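You operate a simulated robot arm through the tools that you are given. There is no shell and no other tool. Be economical: measure what you need, move in short steps, check, and stop when the job is done.

Carry out the task below with a simulated robot arm. There is one attempt and no reset: what you move stays moved.

TASK
Stack the packet that says "nori" from the top of the tea chest on top of the packet labelled "rice".

It is judged by the outcome, as a careful person would: the job done as asked, and still so three seconds after it is handed in. It fails if anything else is knocked over, pushed out of place, dropped, spilled or broken.

THE ROBOT
A 7-joint arm with a two-finger parallel gripper, fixed in place. Base frame: the origin is at the foot of the arm, x ahead of it, y to its left, z up; the work surface is at about z = 0. Lengths are in m, angles in degrees, forces in N, time in s.
With the tool pointing down near the work surface it reaches from about 0.22 to 0.58 m from the base axis. Its first joint turns from -66.0 to 66.0 degrees. Payload 2.5 kg.
Tool frame: the origin (TCP) lies between the finger pads and is the grasp point; the fingertips stand 0.023 m ahead of it; z points along the fingers, y is the line along which they close. The gripper opens to 0.094 m. The fingers are 0.038 m wide and 0.01 m thick; the gripper's body (0.054 by 0.096 m) begins 0.039 m behind the TCP.
Orientation is told as [roll, pitch, yaw] about the base's x, y, z axes, in that order, counted from this pose: with the fingers straight down and closing along the base's y, the tool's x points along the base's -x, its y along +y and its z along -z.

THE INTERFACE
- The arm moves only by the tool step_arm. Its argument "targets" is a list that holds one entry, the list of rows, each a list of 7 numbers: the turn, a rotation vector about the tool's x, y, z in degrees, then the shift along the tool's x, y, z in cm, then the finger opening in cm, from 0 to 9.4. In form: [[[wx, wy, wz, dx, dy, dz, claw], ...]]. A call has 1 to 10 rows; each row is the pose to reach, as a shift and turn from the pose commanded when the call began, along the tool's axes at that moment. A row lasts 0.2 s, in which the tool goes at most 0.05 m and 8.6 degrees; a call with a longer step from one row to the next is refused whole, and so is a gripper value outside its range. A pose out of reach is approached as far as the arm can. The call stops where the force on the tool passes 40 N (or 10 N more than at its start, if that is more) or the arm is blocked; 0.2 s more then pass. The fingers move at their own pace (about 0.108 m/s each) and stop on an object; they squeeze with about 45 N. The grip force told is the motor's: it shows also when the fingers shut on nothing. Time passes only in rows, and 0.2 s behind the last, so rows that repeat a pose let the fingers close. It gives the time, the measured TCP pose, the force on the tool (base axes), the opening and the grip force at its end, in the units of the frame above (readings bear some noise).
- Cameras (640 x 400 px; columns grow to the right, rows downward): "scene" is fixed at [0.098, -0.403, 0.5283]; the picture's right is [0.94, -0.33, 0.00], its down [-0.24, -0.67, -0.70] and it looks along [0.23, 0.66, -0.71] (base axes); focal length 318 px, centre (320, 200). "wrist" rides on the gripper at [-0.039, 0, -0.044] in the tool frame; the picture's right is [0.00, -1.00, 0.00], its down [0.97, 0.00, -0.24] and it looks along [0.24, 0.00, 0.97] (tool axes); focal length 218 px, centre (320, 200).
- capture(camera): a new picture of that camera. No time passes.
- locate(camera, pixels): for up to 12 pixels [column, row] of the newest picture of that camera ("zoom" is the newest enlarged one), the place [x, y, z] in the base frame of the surface seen there, good to about 0.003 m. No time passes.
- close_up(camera, box): a new picture of the part [left, top, right, bottom] of that camera's present view, enlarged. No time passes.
- sign_off(): hands the job in; it is judged then, once.

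Work in short steps. Measure before you move; look again where a grasp or a placing could have gone wrong, and mend it. You have 60 turns and 22 pictures in all, the two below and enlarged ones among them. Open the gripper and draw the arm clear of the work before you hand the job in, unless the task says otherwise; then end with one line.

The tools are called after "Call:" by a JSON object that holds its "fn" and its "kwargs". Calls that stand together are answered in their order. step_arm: Moves the arm, as the interface text tells. Its arguments: {"type":"object","properties":{"targets":{"type":"array","items":{"type":"array","items":{"type":"array","items":{"type":"number"}}}}},"required":["targets"]} The other tools are called the same way: capture (camera) takes a picture; locate (camera, pixels) gives the place of the surface under pixels of a picture; close_up (camera, box) takes an enlarged picture of a part of a camera's view; sign_off () hands the job in.

At the start:

```text
time: 0.0
eef_pos: [0.3944, 0.0244, 0.2302]
orientation: [0.0, -0.1, 0.1]
contact_force: [0.5, -0.1, -0.1]
opening: 0.0941
finger_force: 0.0
```

scene: 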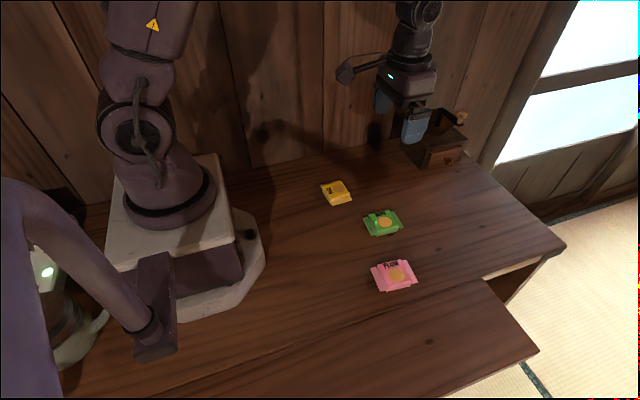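
wrist: 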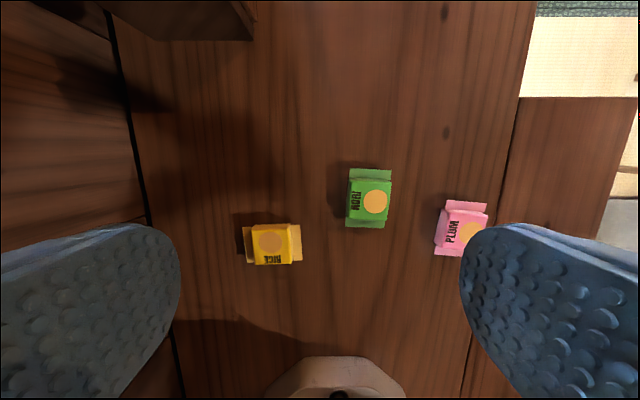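

The wrist view shows yellow "RICE", green "NORI" and pink "PLUM". There is also a small chest at the scene's (440,150), so I'll enlarge both areas to check.

Call:
{"fn": "close_up", "kwargs": {"camera": "scene", "box": [380, 90, 500, 180]}}

Call:
{"fn": "close_up", "kwargs": {"camera": "wrist", "box": [220, 140, 500, 315]}}

```text
4.44 times, centred on (440, 135) of scene
```

zoom: 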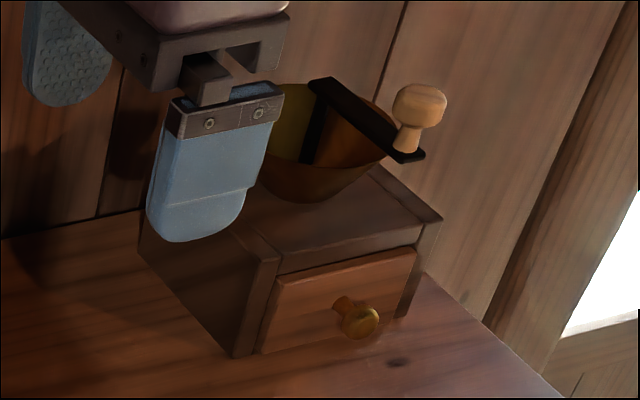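

```text
2.29 times, centred on (360, 228) of wrist
```

zoom: 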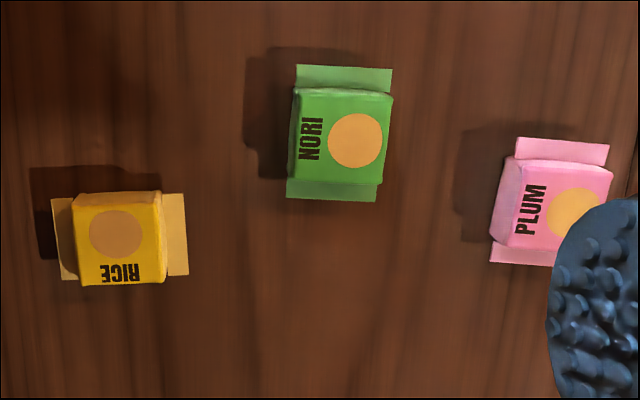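

The small box is a coffee mill, so the tea chest is the work surface and the green NORI lies on it. Next I measure both packets in the enlarged picture.

Call:
{"fn": "locate", "kwargs": {"camera": "zoom", "pixels": [[345, 138], [298, 95], [388, 98], [296, 178], [376, 184], [338, 74], [330, 194], [240, 230]]}}

Call:
{"fn": "locate", "kwargs": {"camera": "zoom", "pixels": [[119, 238], [80, 198], [158, 196], [86, 278], [160, 278], [66, 250], [178, 235], [120, 210]]}}

```text
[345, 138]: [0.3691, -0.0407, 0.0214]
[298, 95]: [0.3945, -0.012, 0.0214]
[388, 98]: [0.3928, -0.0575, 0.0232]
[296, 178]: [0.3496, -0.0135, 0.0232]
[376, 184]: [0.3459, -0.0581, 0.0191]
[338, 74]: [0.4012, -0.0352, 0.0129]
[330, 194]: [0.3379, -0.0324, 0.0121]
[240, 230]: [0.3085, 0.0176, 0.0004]
```

```text
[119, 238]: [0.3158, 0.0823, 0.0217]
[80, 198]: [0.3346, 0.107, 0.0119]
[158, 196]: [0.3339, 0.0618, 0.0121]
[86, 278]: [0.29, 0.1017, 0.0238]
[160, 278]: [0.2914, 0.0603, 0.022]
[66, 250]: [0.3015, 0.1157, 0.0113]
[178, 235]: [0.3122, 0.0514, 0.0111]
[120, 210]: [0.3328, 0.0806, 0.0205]
```

NORI's body is centred near (0.370, -0.035), with its top at 0.022 and flaps along x. RICE is centred near (0.313, 0.082), top 0.022. I move above NORI with the fingers at 7 cm and look again.

Call:
{"fn": "step_arm", "kwargs": {"targets": [[[0, 0, 1, 0.8, -2, 3.5, 7], [0, 0, 2, 1.6, -4, 7, 7], [0, 0, 2.5, 2.4, -5.9, 10.5, 7], [0, 0, 2.5, 2.4, -5.9, 13, 7], [0, 0, 2.5, 2.4, -5.9, 13, 7]]]}}

Call:
{"fn": "capture", "kwargs": {"camera": "wrist"}}

```text
time: 1.2
eef_pos: [0.3724, -0.0363, 0.0993]
orientation: [0.0, -0.1, -2.5]
contact_force: [0.3, -0.2, -1.0]
opening: 0.07
finger_force: 0.0
```

```text
17 pictures are left
```

wrist: 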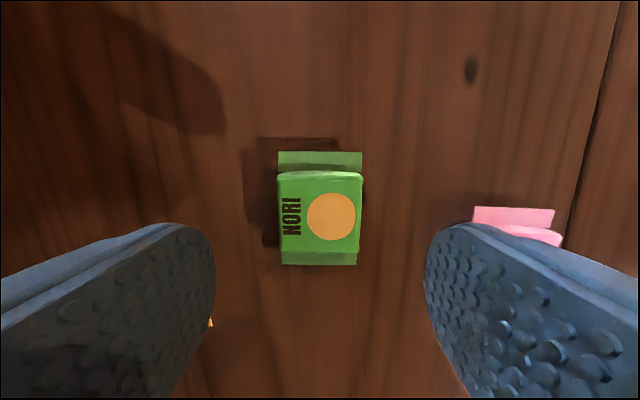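

NORI is centred at column 320 and square to the tool. I measure its near and far edges to get its x, and its top height.

Call:
{"fn": "locate", "kwargs": {"camera": "wrist", "pixels": [[320, 178], [320, 248], [283, 215], [358, 215], [320, 215], [320, 158], [320, 260], [472, 218], [490, 250]]}}

```text
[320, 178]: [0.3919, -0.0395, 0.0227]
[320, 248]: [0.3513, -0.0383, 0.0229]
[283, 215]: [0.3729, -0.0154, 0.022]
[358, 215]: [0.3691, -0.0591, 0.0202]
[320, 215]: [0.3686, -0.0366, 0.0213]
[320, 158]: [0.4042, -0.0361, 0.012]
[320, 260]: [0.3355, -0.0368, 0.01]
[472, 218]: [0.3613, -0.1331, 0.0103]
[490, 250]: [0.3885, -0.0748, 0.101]
```

The centre is at (0.371, -0.037), right under the tool, and PLUM (y ≈ -0.13) is clear of the fingers. I go straight down to z ≈ 0.026 and close.

Call:
{"fn": "step_arm", "kwargs": {"targets": [[[0, 0, 0, 0.1, 0, 3, 7], [0, 0, 0, 0.1, 0, 5.5, 7], [0, 0, 0, 0.1, 0, 7.3, 7], [0, 0, 0, 0.1, 0, 7.3, 7], [0, 0, 0, 0.1, 0, 7.3, 3.5], [0, 0, 0, 0.1, 0, 7.3, 3.5], [0, 0, 0, 0.1, 0, 7.3, 3.5]]]}}

```text
time: 2.8
eef_pos: [0.371, -0.0346, 0.0262]
orientation: [0.0, 0.0, -2.5]
contact_force: [0.1, 0.6, 0.1]
opening: 0.0507
finger_force: 45.2
```

The fingers stopped at 5.1 cm with 45 N, so they hold the packet. I lift it 7 cm and check.

Call:
{"fn": "step_arm", "kwargs": {"targets": [[[0, 0, 0, 0, 0, -2, 3.5], [0, 0, 0, 0, 0, -4.5, 3.5], [0, 0, 0, 0, 0, -7, 3.5], [0, 0, 0, 0, 0, -7, 3.5]]]}}

Call:
{"fn": "capture", "kwargs": {"camera": "wrist"}}

Call:
{"fn": "capture", "kwargs": {"camera": "scene"}}

```text
time: 3.8
eef_pos: [0.3704, -0.0343, 0.0972]
orientation: [-0.1, 0.0, -2.5]
contact_force: [0.1, 0.0, -0.1]
opening: 0.0352
finger_force: 0.0
```

```text
16 pictures are left
```

wrist: 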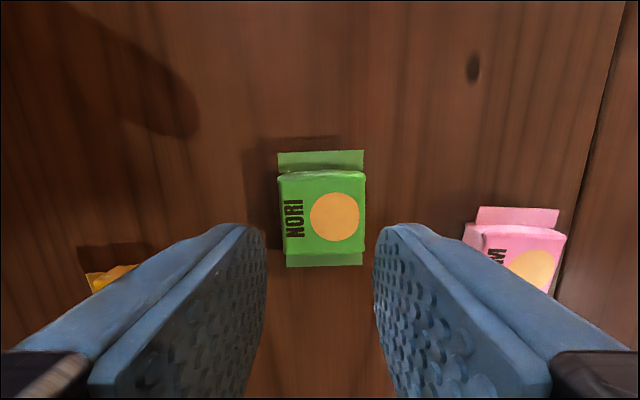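

```text
15 pictures are left
```

scene: 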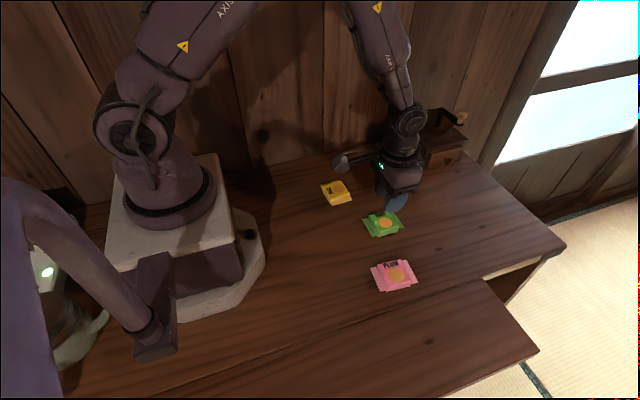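

The fingers shut to 3.5 cm and NORI is still on the table, so the grip slipped off. I look closer at the packet's shape and place.

Call:
{"fn": "close_up", "kwargs": {"camera": "scene", "box": [352, 200, 416, 240]}}

Call:
{"fn": "locate", "kwargs": {"camera": "wrist", "pixels": [[322, 178], [322, 250], [284, 215], [361, 215], [322, 215], [320, 158], [320, 262], [285, 183], [360, 183], [287, 240], [360, 240]]}}

```text
10.00 times, centred on (384, 220) of scene
```

zoom: 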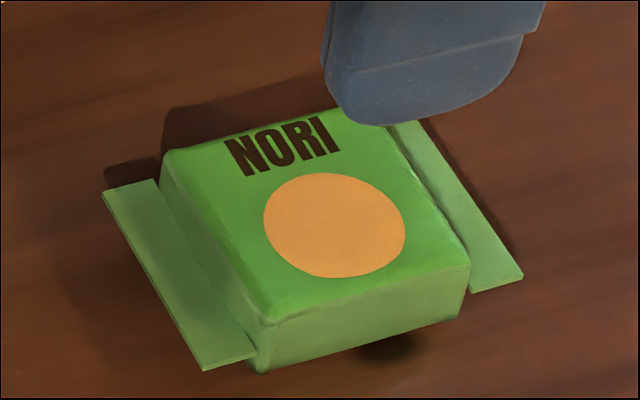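

```text
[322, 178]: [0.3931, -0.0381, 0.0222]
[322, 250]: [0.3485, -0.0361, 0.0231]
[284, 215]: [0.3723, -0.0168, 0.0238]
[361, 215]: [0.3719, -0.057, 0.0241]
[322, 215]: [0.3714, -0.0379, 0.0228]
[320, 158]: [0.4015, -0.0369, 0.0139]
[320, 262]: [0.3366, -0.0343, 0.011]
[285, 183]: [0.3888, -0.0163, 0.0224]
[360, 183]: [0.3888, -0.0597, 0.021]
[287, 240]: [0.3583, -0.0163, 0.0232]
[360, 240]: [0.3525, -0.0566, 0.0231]
```

NORI is a flat-sided block that has barely moved: centre (0.371, -0.037), yaw now about 0. I retry slightly lower and better centred, giving the fingers more time to close before a slow 1 cm lift.

Call:
{"fn": "step_arm", "kwargs": {"targets": [[[0, 0, -2, 0, -0.3, 0, 7], [0, 0, -2, 0, -0.3, 2, 7], [0, 0, -2, 0, -0.3, 5, 7], [0, 0, -2, 0, -0.3, 7.3, 7], [0, 0, -2, 0, -0.3, 7.3, 7]]]}}

Call:
{"fn": "step_arm", "kwargs": {"targets": [[[0, 0, 0, 0, 0, 0, 3.5], [0, 0, 0, 0, 0, 0, 2], [0, 0, 0, 0, 0, 0, 0], [0, 0, 0, 0, 0, 0, 0], [0, 0, 0, 0, 0, 0, 0], [0, 0, 0, 0, 0, 0, 0]]]}}

Call:
{"fn": "close_up", "kwargs": {"camera": "scene", "box": [344, 190, 424, 240]}}

```text
time: 5.0
eef_pos: [0.3699, -0.0373, 0.023]
orientation: [0.0, -0.1, -0.5]
contact_force: [-0.2, 0.1, 0.0]
opening: 0.0703
finger_force: 0.0
```

```text
time: 6.4
eef_pos: [0.3696, -0.0375, 0.0251]
orientation: [0.0, -0.1, -0.5]
contact_force: [-0.2, -0.7, -0.3]
opening: 0.0508
finger_force: 45.0
```

```text
8.00 times, centred on (384, 215) of scene
```

zoom: 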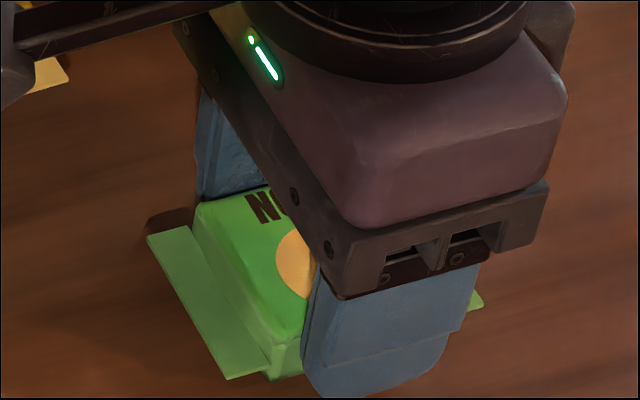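

Both fingers lie on NORI's sides at 5.1 cm. I lift slowly by 1 cm.

Call:
{"fn": "step_arm", "kwargs": {"targets": [[[0, 0, 0, 0, 0, -0.2, 0], [0, 0, 0, 0, 0, -0.4, 0], [0, 0, 0, 0, 0, -0.6, 0], [0, 0, 0, 0, 0, -0.8, 0], [0, 0, 0, 0, 0, -1.0, 0]]]}}

Call:
{"fn": "close_up", "kwargs": {"camera": "scene", "box": [344, 190, 424, 240]}}

```text
time: 7.6
eef_pos: [0.3697, -0.0387, 0.0337]
orientation: [0.0, 0.0, -0.5]
contact_force: [0.2, 0.7, -0.6]
opening: 0.051
finger_force: 44.9
```

```text
8.00 times, centred on (384, 215) of scene
```

zoom: 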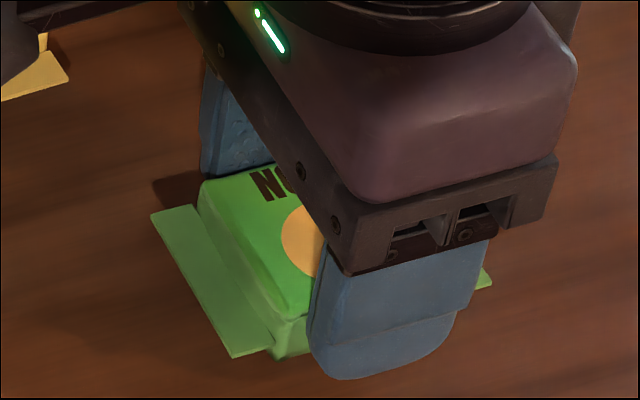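

NORI rose with the fingers and the grip holds at 45 N. I keep lifting at a gentle speed.

Call:
{"fn": "step_arm", "kwargs": {"targets": [[[0, 0, 0, 0, 0, -0.4, 0], [0, 0, 0, 0, 0, -0.8, 0], [0, 0, 0, 0, 0, -1.2, 0], [0, 0, 0, 0, 0, -1.7, 0], [0, 0, 0, 0, 0, -2.2, 0], [0, 0, 0, 0, 0, -2.7, 0], [0, 0, 0, 0, 0, -3.2, 0], [0, 0, 0, 0, 0, -3.7, 0], [0, 0, 0, 0, 0, -4.1, 0], [0, 0, 0, 0, 0, -4.4, 0]]]}}

Call:
{"fn": "capture", "kwargs": {"camera": "wrist"}}

```text
time: 9.8
eef_pos: [0.3706, -0.0381, 0.077]
orientation: [-0.1, 0.1, -0.5]
contact_force: [0.6, 0.2, -0.1]
opening: 0.0506
finger_force: 45.4
```

```text
11 pictures are left
```

wrist: 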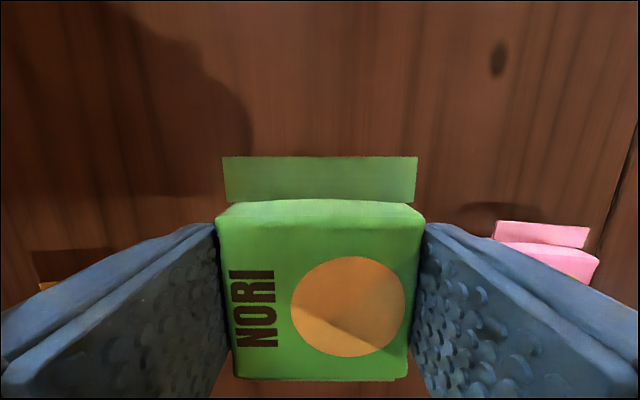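

NORI is held level between the pads. I measure where it sits relative to the TCP.

Call:
{"fn": "locate", "kwargs": {"camera": "wrist", "pixels": [[320, 215], [320, 370], [235, 290], [405, 290], [320, 165], [240, 225], [400, 225]]}}

```text
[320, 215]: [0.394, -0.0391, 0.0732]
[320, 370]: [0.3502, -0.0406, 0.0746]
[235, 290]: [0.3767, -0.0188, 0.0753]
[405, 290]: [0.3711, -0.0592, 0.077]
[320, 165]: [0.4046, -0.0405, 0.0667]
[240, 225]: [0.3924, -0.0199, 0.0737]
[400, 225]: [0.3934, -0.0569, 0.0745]
```

NORI's centre is at the TCP, with its bottom about 2.5 cm below it. I refine RICE's position with the fixed camera before carrying.

Call:
{"fn": "close_up", "kwargs": {"camera": "scene", "box": [304, 172, 368, 212]}}

```text
10.00 times, centred on (336, 192) of scene
```

zoom: 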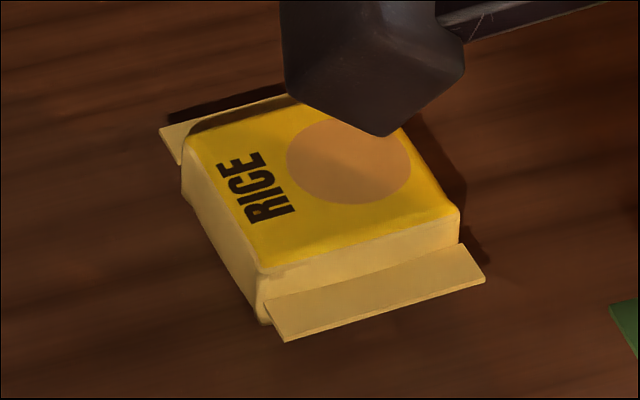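

A dark block linked to the gripper hangs in view at zoom (375,70). I measure it too, to be sure it clears everything on descent.

Call:
{"fn": "locate", "kwargs": {"camera": "zoom", "pixels": [[378, 128], [300, 70], [255, 258], [455, 218], [195, 145], [290, 200], [340, 170], [375, 292], [175, 140], [440, 195]]}}

```text
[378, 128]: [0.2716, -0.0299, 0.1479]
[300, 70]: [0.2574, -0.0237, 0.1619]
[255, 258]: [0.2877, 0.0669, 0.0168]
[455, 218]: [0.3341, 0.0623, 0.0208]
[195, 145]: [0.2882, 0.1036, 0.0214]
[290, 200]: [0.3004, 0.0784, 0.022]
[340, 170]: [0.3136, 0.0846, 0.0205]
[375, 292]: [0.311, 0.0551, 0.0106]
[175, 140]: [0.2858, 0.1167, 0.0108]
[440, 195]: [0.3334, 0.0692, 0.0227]
```

RICE's centre is at (0.312, 0.083) with its top at 0.022, and the block stays 7 cm above the TCP, so it is clear. I carry NORI over at constant height.

Call:
{"fn": "step_arm", "kwargs": {"targets": [[[0, 0, 0, 0.2, 0.4, 0, 0], [0, 0, 0, 0.7, 1.4, 0, 0], [0, 0, -0.5, 1.4, 2.8, 0, 0], [0, 0, -1, 2.2, 4.4, 0, 0], [0, 0, -1.5, 3.1, 6.2, 0, 0], [0, 0, -2, 4.0, 8.0, 0, 0], [0, 0, -2, 4.8, 9.6, 0, 0], [0, 0, -2, 5.5, 11.0, 0, 0], [0, 0, -2, 5.9, 11.8, 0, 0], [0, 0, -2, 6.1, 12.2, 0, 0]]]}}

Call:
{"fn": "close_up", "kwargs": {"camera": "scene", "box": [256, 122, 416, 222]}}

Call:
{"fn": "capture", "kwargs": {"camera": "wrist"}}

```text
time: 12.0
eef_pos: [0.3098, 0.0843, 0.0774]
orientation: [0.0, -0.1, 1.5]
contact_force: [0.1, 0.1, 0.0]
opening: 0.0507
finger_force: 45.0
```

```text
4.00 times, centred on (336, 172) of scene
```

zoom: 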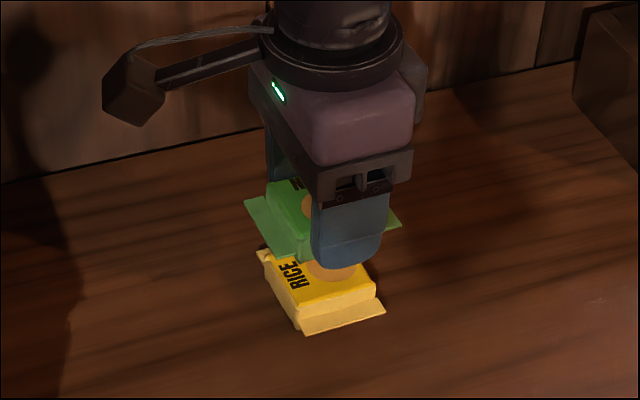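

```text
8 pictures are left
```

wrist: 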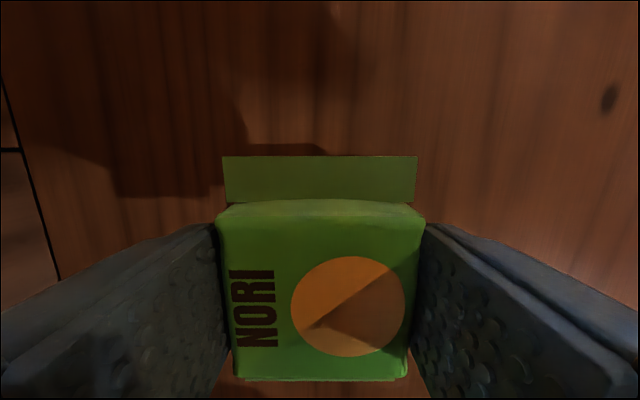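

The hold is unchanged and NORI hangs over RICE. I lower it slowly to about 1 mm above contact and watch the force.

Call:
{"fn": "step_arm", "kwargs": {"targets": [[[0, 0, 0, -0.1, 0, 0.5, 0], [0, 0, 0, -0.1, 0, 1.0, 0], [0, 0, 0, -0.1, 0, 1.5, 0], [0, 0, 0, -0.1, 0, 2.0, 0], [0, 0, 0, -0.1, 0, 2.4, 0], [0, 0, 0, -0.1, 0, 2.7, 0], [0, 0, 0, -0.1, 0, 2.8, 0]]]}}

Call:
{"fn": "close_up", "kwargs": {"camera": "scene", "box": [296, 162, 376, 212]}}

```text
time: 13.6
eef_pos: [0.3112, 0.0836, 0.0497]
orientation: [0.0, -0.2, 1.5]
contact_force: [0.2, 0.5, -0.2]
opening: 0.0508
finger_force: 45.4
```

```text
8.00 times, centred on (336, 187) of scene
```

zoom: 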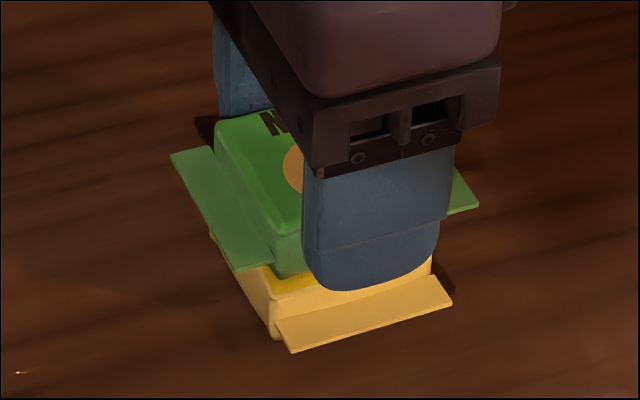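

NORI lines up with RICE and no contact force shows yet. I lower in 1 mm steps to find contact.

Call:
{"fn": "step_arm", "kwargs": {"targets": [[[0, 0, 0, 0, 0, 0.1, 0], [0, 0, 0, 0, 0, 0.2, 0], [0, 0, 0, 0, 0, 0.2, 0]]]}}

```text
time: 14.4
eef_pos: [0.3101, 0.0842, 0.0468]
orientation: [0.1, 0.0, 1.5]
contact_force: [-0.2, 0.1, -0.8]
opening: 0.0509
finger_force: 44.8
```

Call:
{"fn": "step_arm", "kwargs": {"targets": [[[0, 0, 0, 0, 0, 0.1, 0], [0, 0, 0, 0, 0, 0.1, 0]]]}}

Call:
{"fn": "close_up", "kwargs": {"camera": "scene", "box": [296, 162, 376, 212]}}

```text
time: 15.0
eef_pos: [0.3106, 0.0852, 0.0469]
orientation: [0.0, 0.0, 1.5]
contact_force: [0.5, -0.1, -0.3]
opening: 0.0511
finger_force: 45.0
```

```text
8.00 times, centred on (336, 187) of scene
```

zoom: 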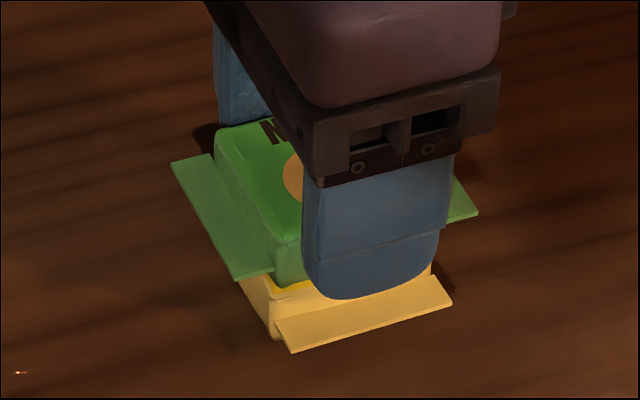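

NORI's flap is still at the same height and its bottom is within about 1 mm of RICE. I go 1 mm further, check force, then open gradually.

Call:
{"fn": "step_arm", "kwargs": {"targets": [[[0, 0, 0, 0, 0, 0.1, 0], [0, 0, 0, 0, 0, 0.1, 0]]]}}

```text
time: 15.6
eef_pos: [0.3109, 0.0846, 0.0465]
orientation: [0.0, -0.1, 1.5]
contact_force: [-2.7, -0.3, 17.8]
opening: 0.0509
finger_force: 44.9
```

Contact now shows at 18 N. I back off 1 mm and open slowly to 7 cm.

Call:
{"fn": "step_arm", "kwargs": {"targets": [[[0, 0, 0, 0, 0, -0.1, 0], [0, 0, 0, 0, 0, -0.1, 5.2], [0, 0, 0, 0, 0, -0.1, 5.6], [0, 0, 0, 0, 0, -0.1, 6.2], [0, 0, 0, 0, 0, -0.1, 7], [0, 0, 0, 0, 0, -0.1, 7.5]]]}}

Call:
{"fn": "step_arm", "kwargs": {"targets": [[[0, 0, 0, 0, 0, -1, 7.5], [0, 0, 0, 0, 0, -3, 7.5], [0, 0, 0, 0, 0, -6, 7.5], [0, 0, 0, 0, 0, -10, 7.5], [0, 0, 0, -4, 0, -13, 7.5], [0, 0, 0, -6, -4, -14, 7.5], [0, 0, 0, -8, -8, -14, 7.5], [0, 0, 0, -8, -8, -14, 7.5]]]}}

Call:
{"fn": "capture", "kwargs": {"camera": "scene"}}

Call:
{"fn": "close_up", "kwargs": {"camera": "scene", "box": [296, 162, 376, 212]}}

```text
time: 17.0
eef_pos: [0.3105, 0.0853, 0.047]
orientation: [-0.1, 0.0, 1.5]
contact_force: [0.1, 0.5, -0.5]
opening: 0.075
finger_force: 0.1
```

```text
time: 18.8
eef_pos: [0.3936, 0.0069, 0.1871]
orientation: [0.0, 0.0, 1.5]
contact_force: [-0.3, 0.4, 0.3]
opening: 0.075
finger_force: 0.0
```

```text
5 pictures are left
```

scene: 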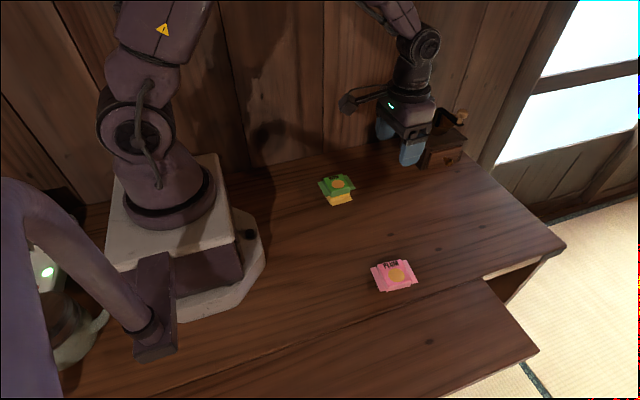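

```text
8.00 times, centred on (336, 187) of scene
```

zoom: 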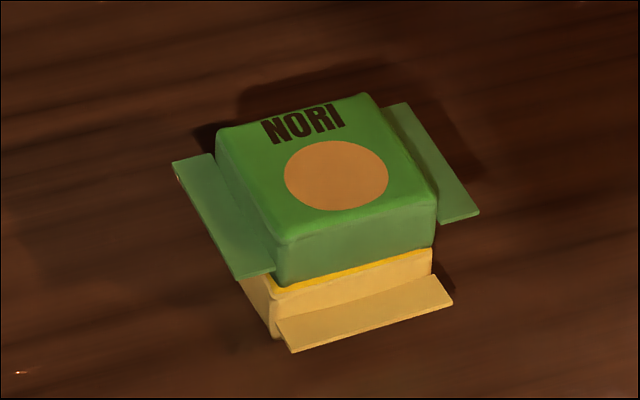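

NORI sits squarely and level on RICE. PLUM and the mill have not moved, and the open gripper is clear, so I hand in.

Call:
{"fn": "sign_off", "kwargs": {}}

```text
The job is handed in.
```

The "nori" packet is stacked squarely on the "rice" packet and nothing else moved; the first grasp slipped and left it in place, and the second held.
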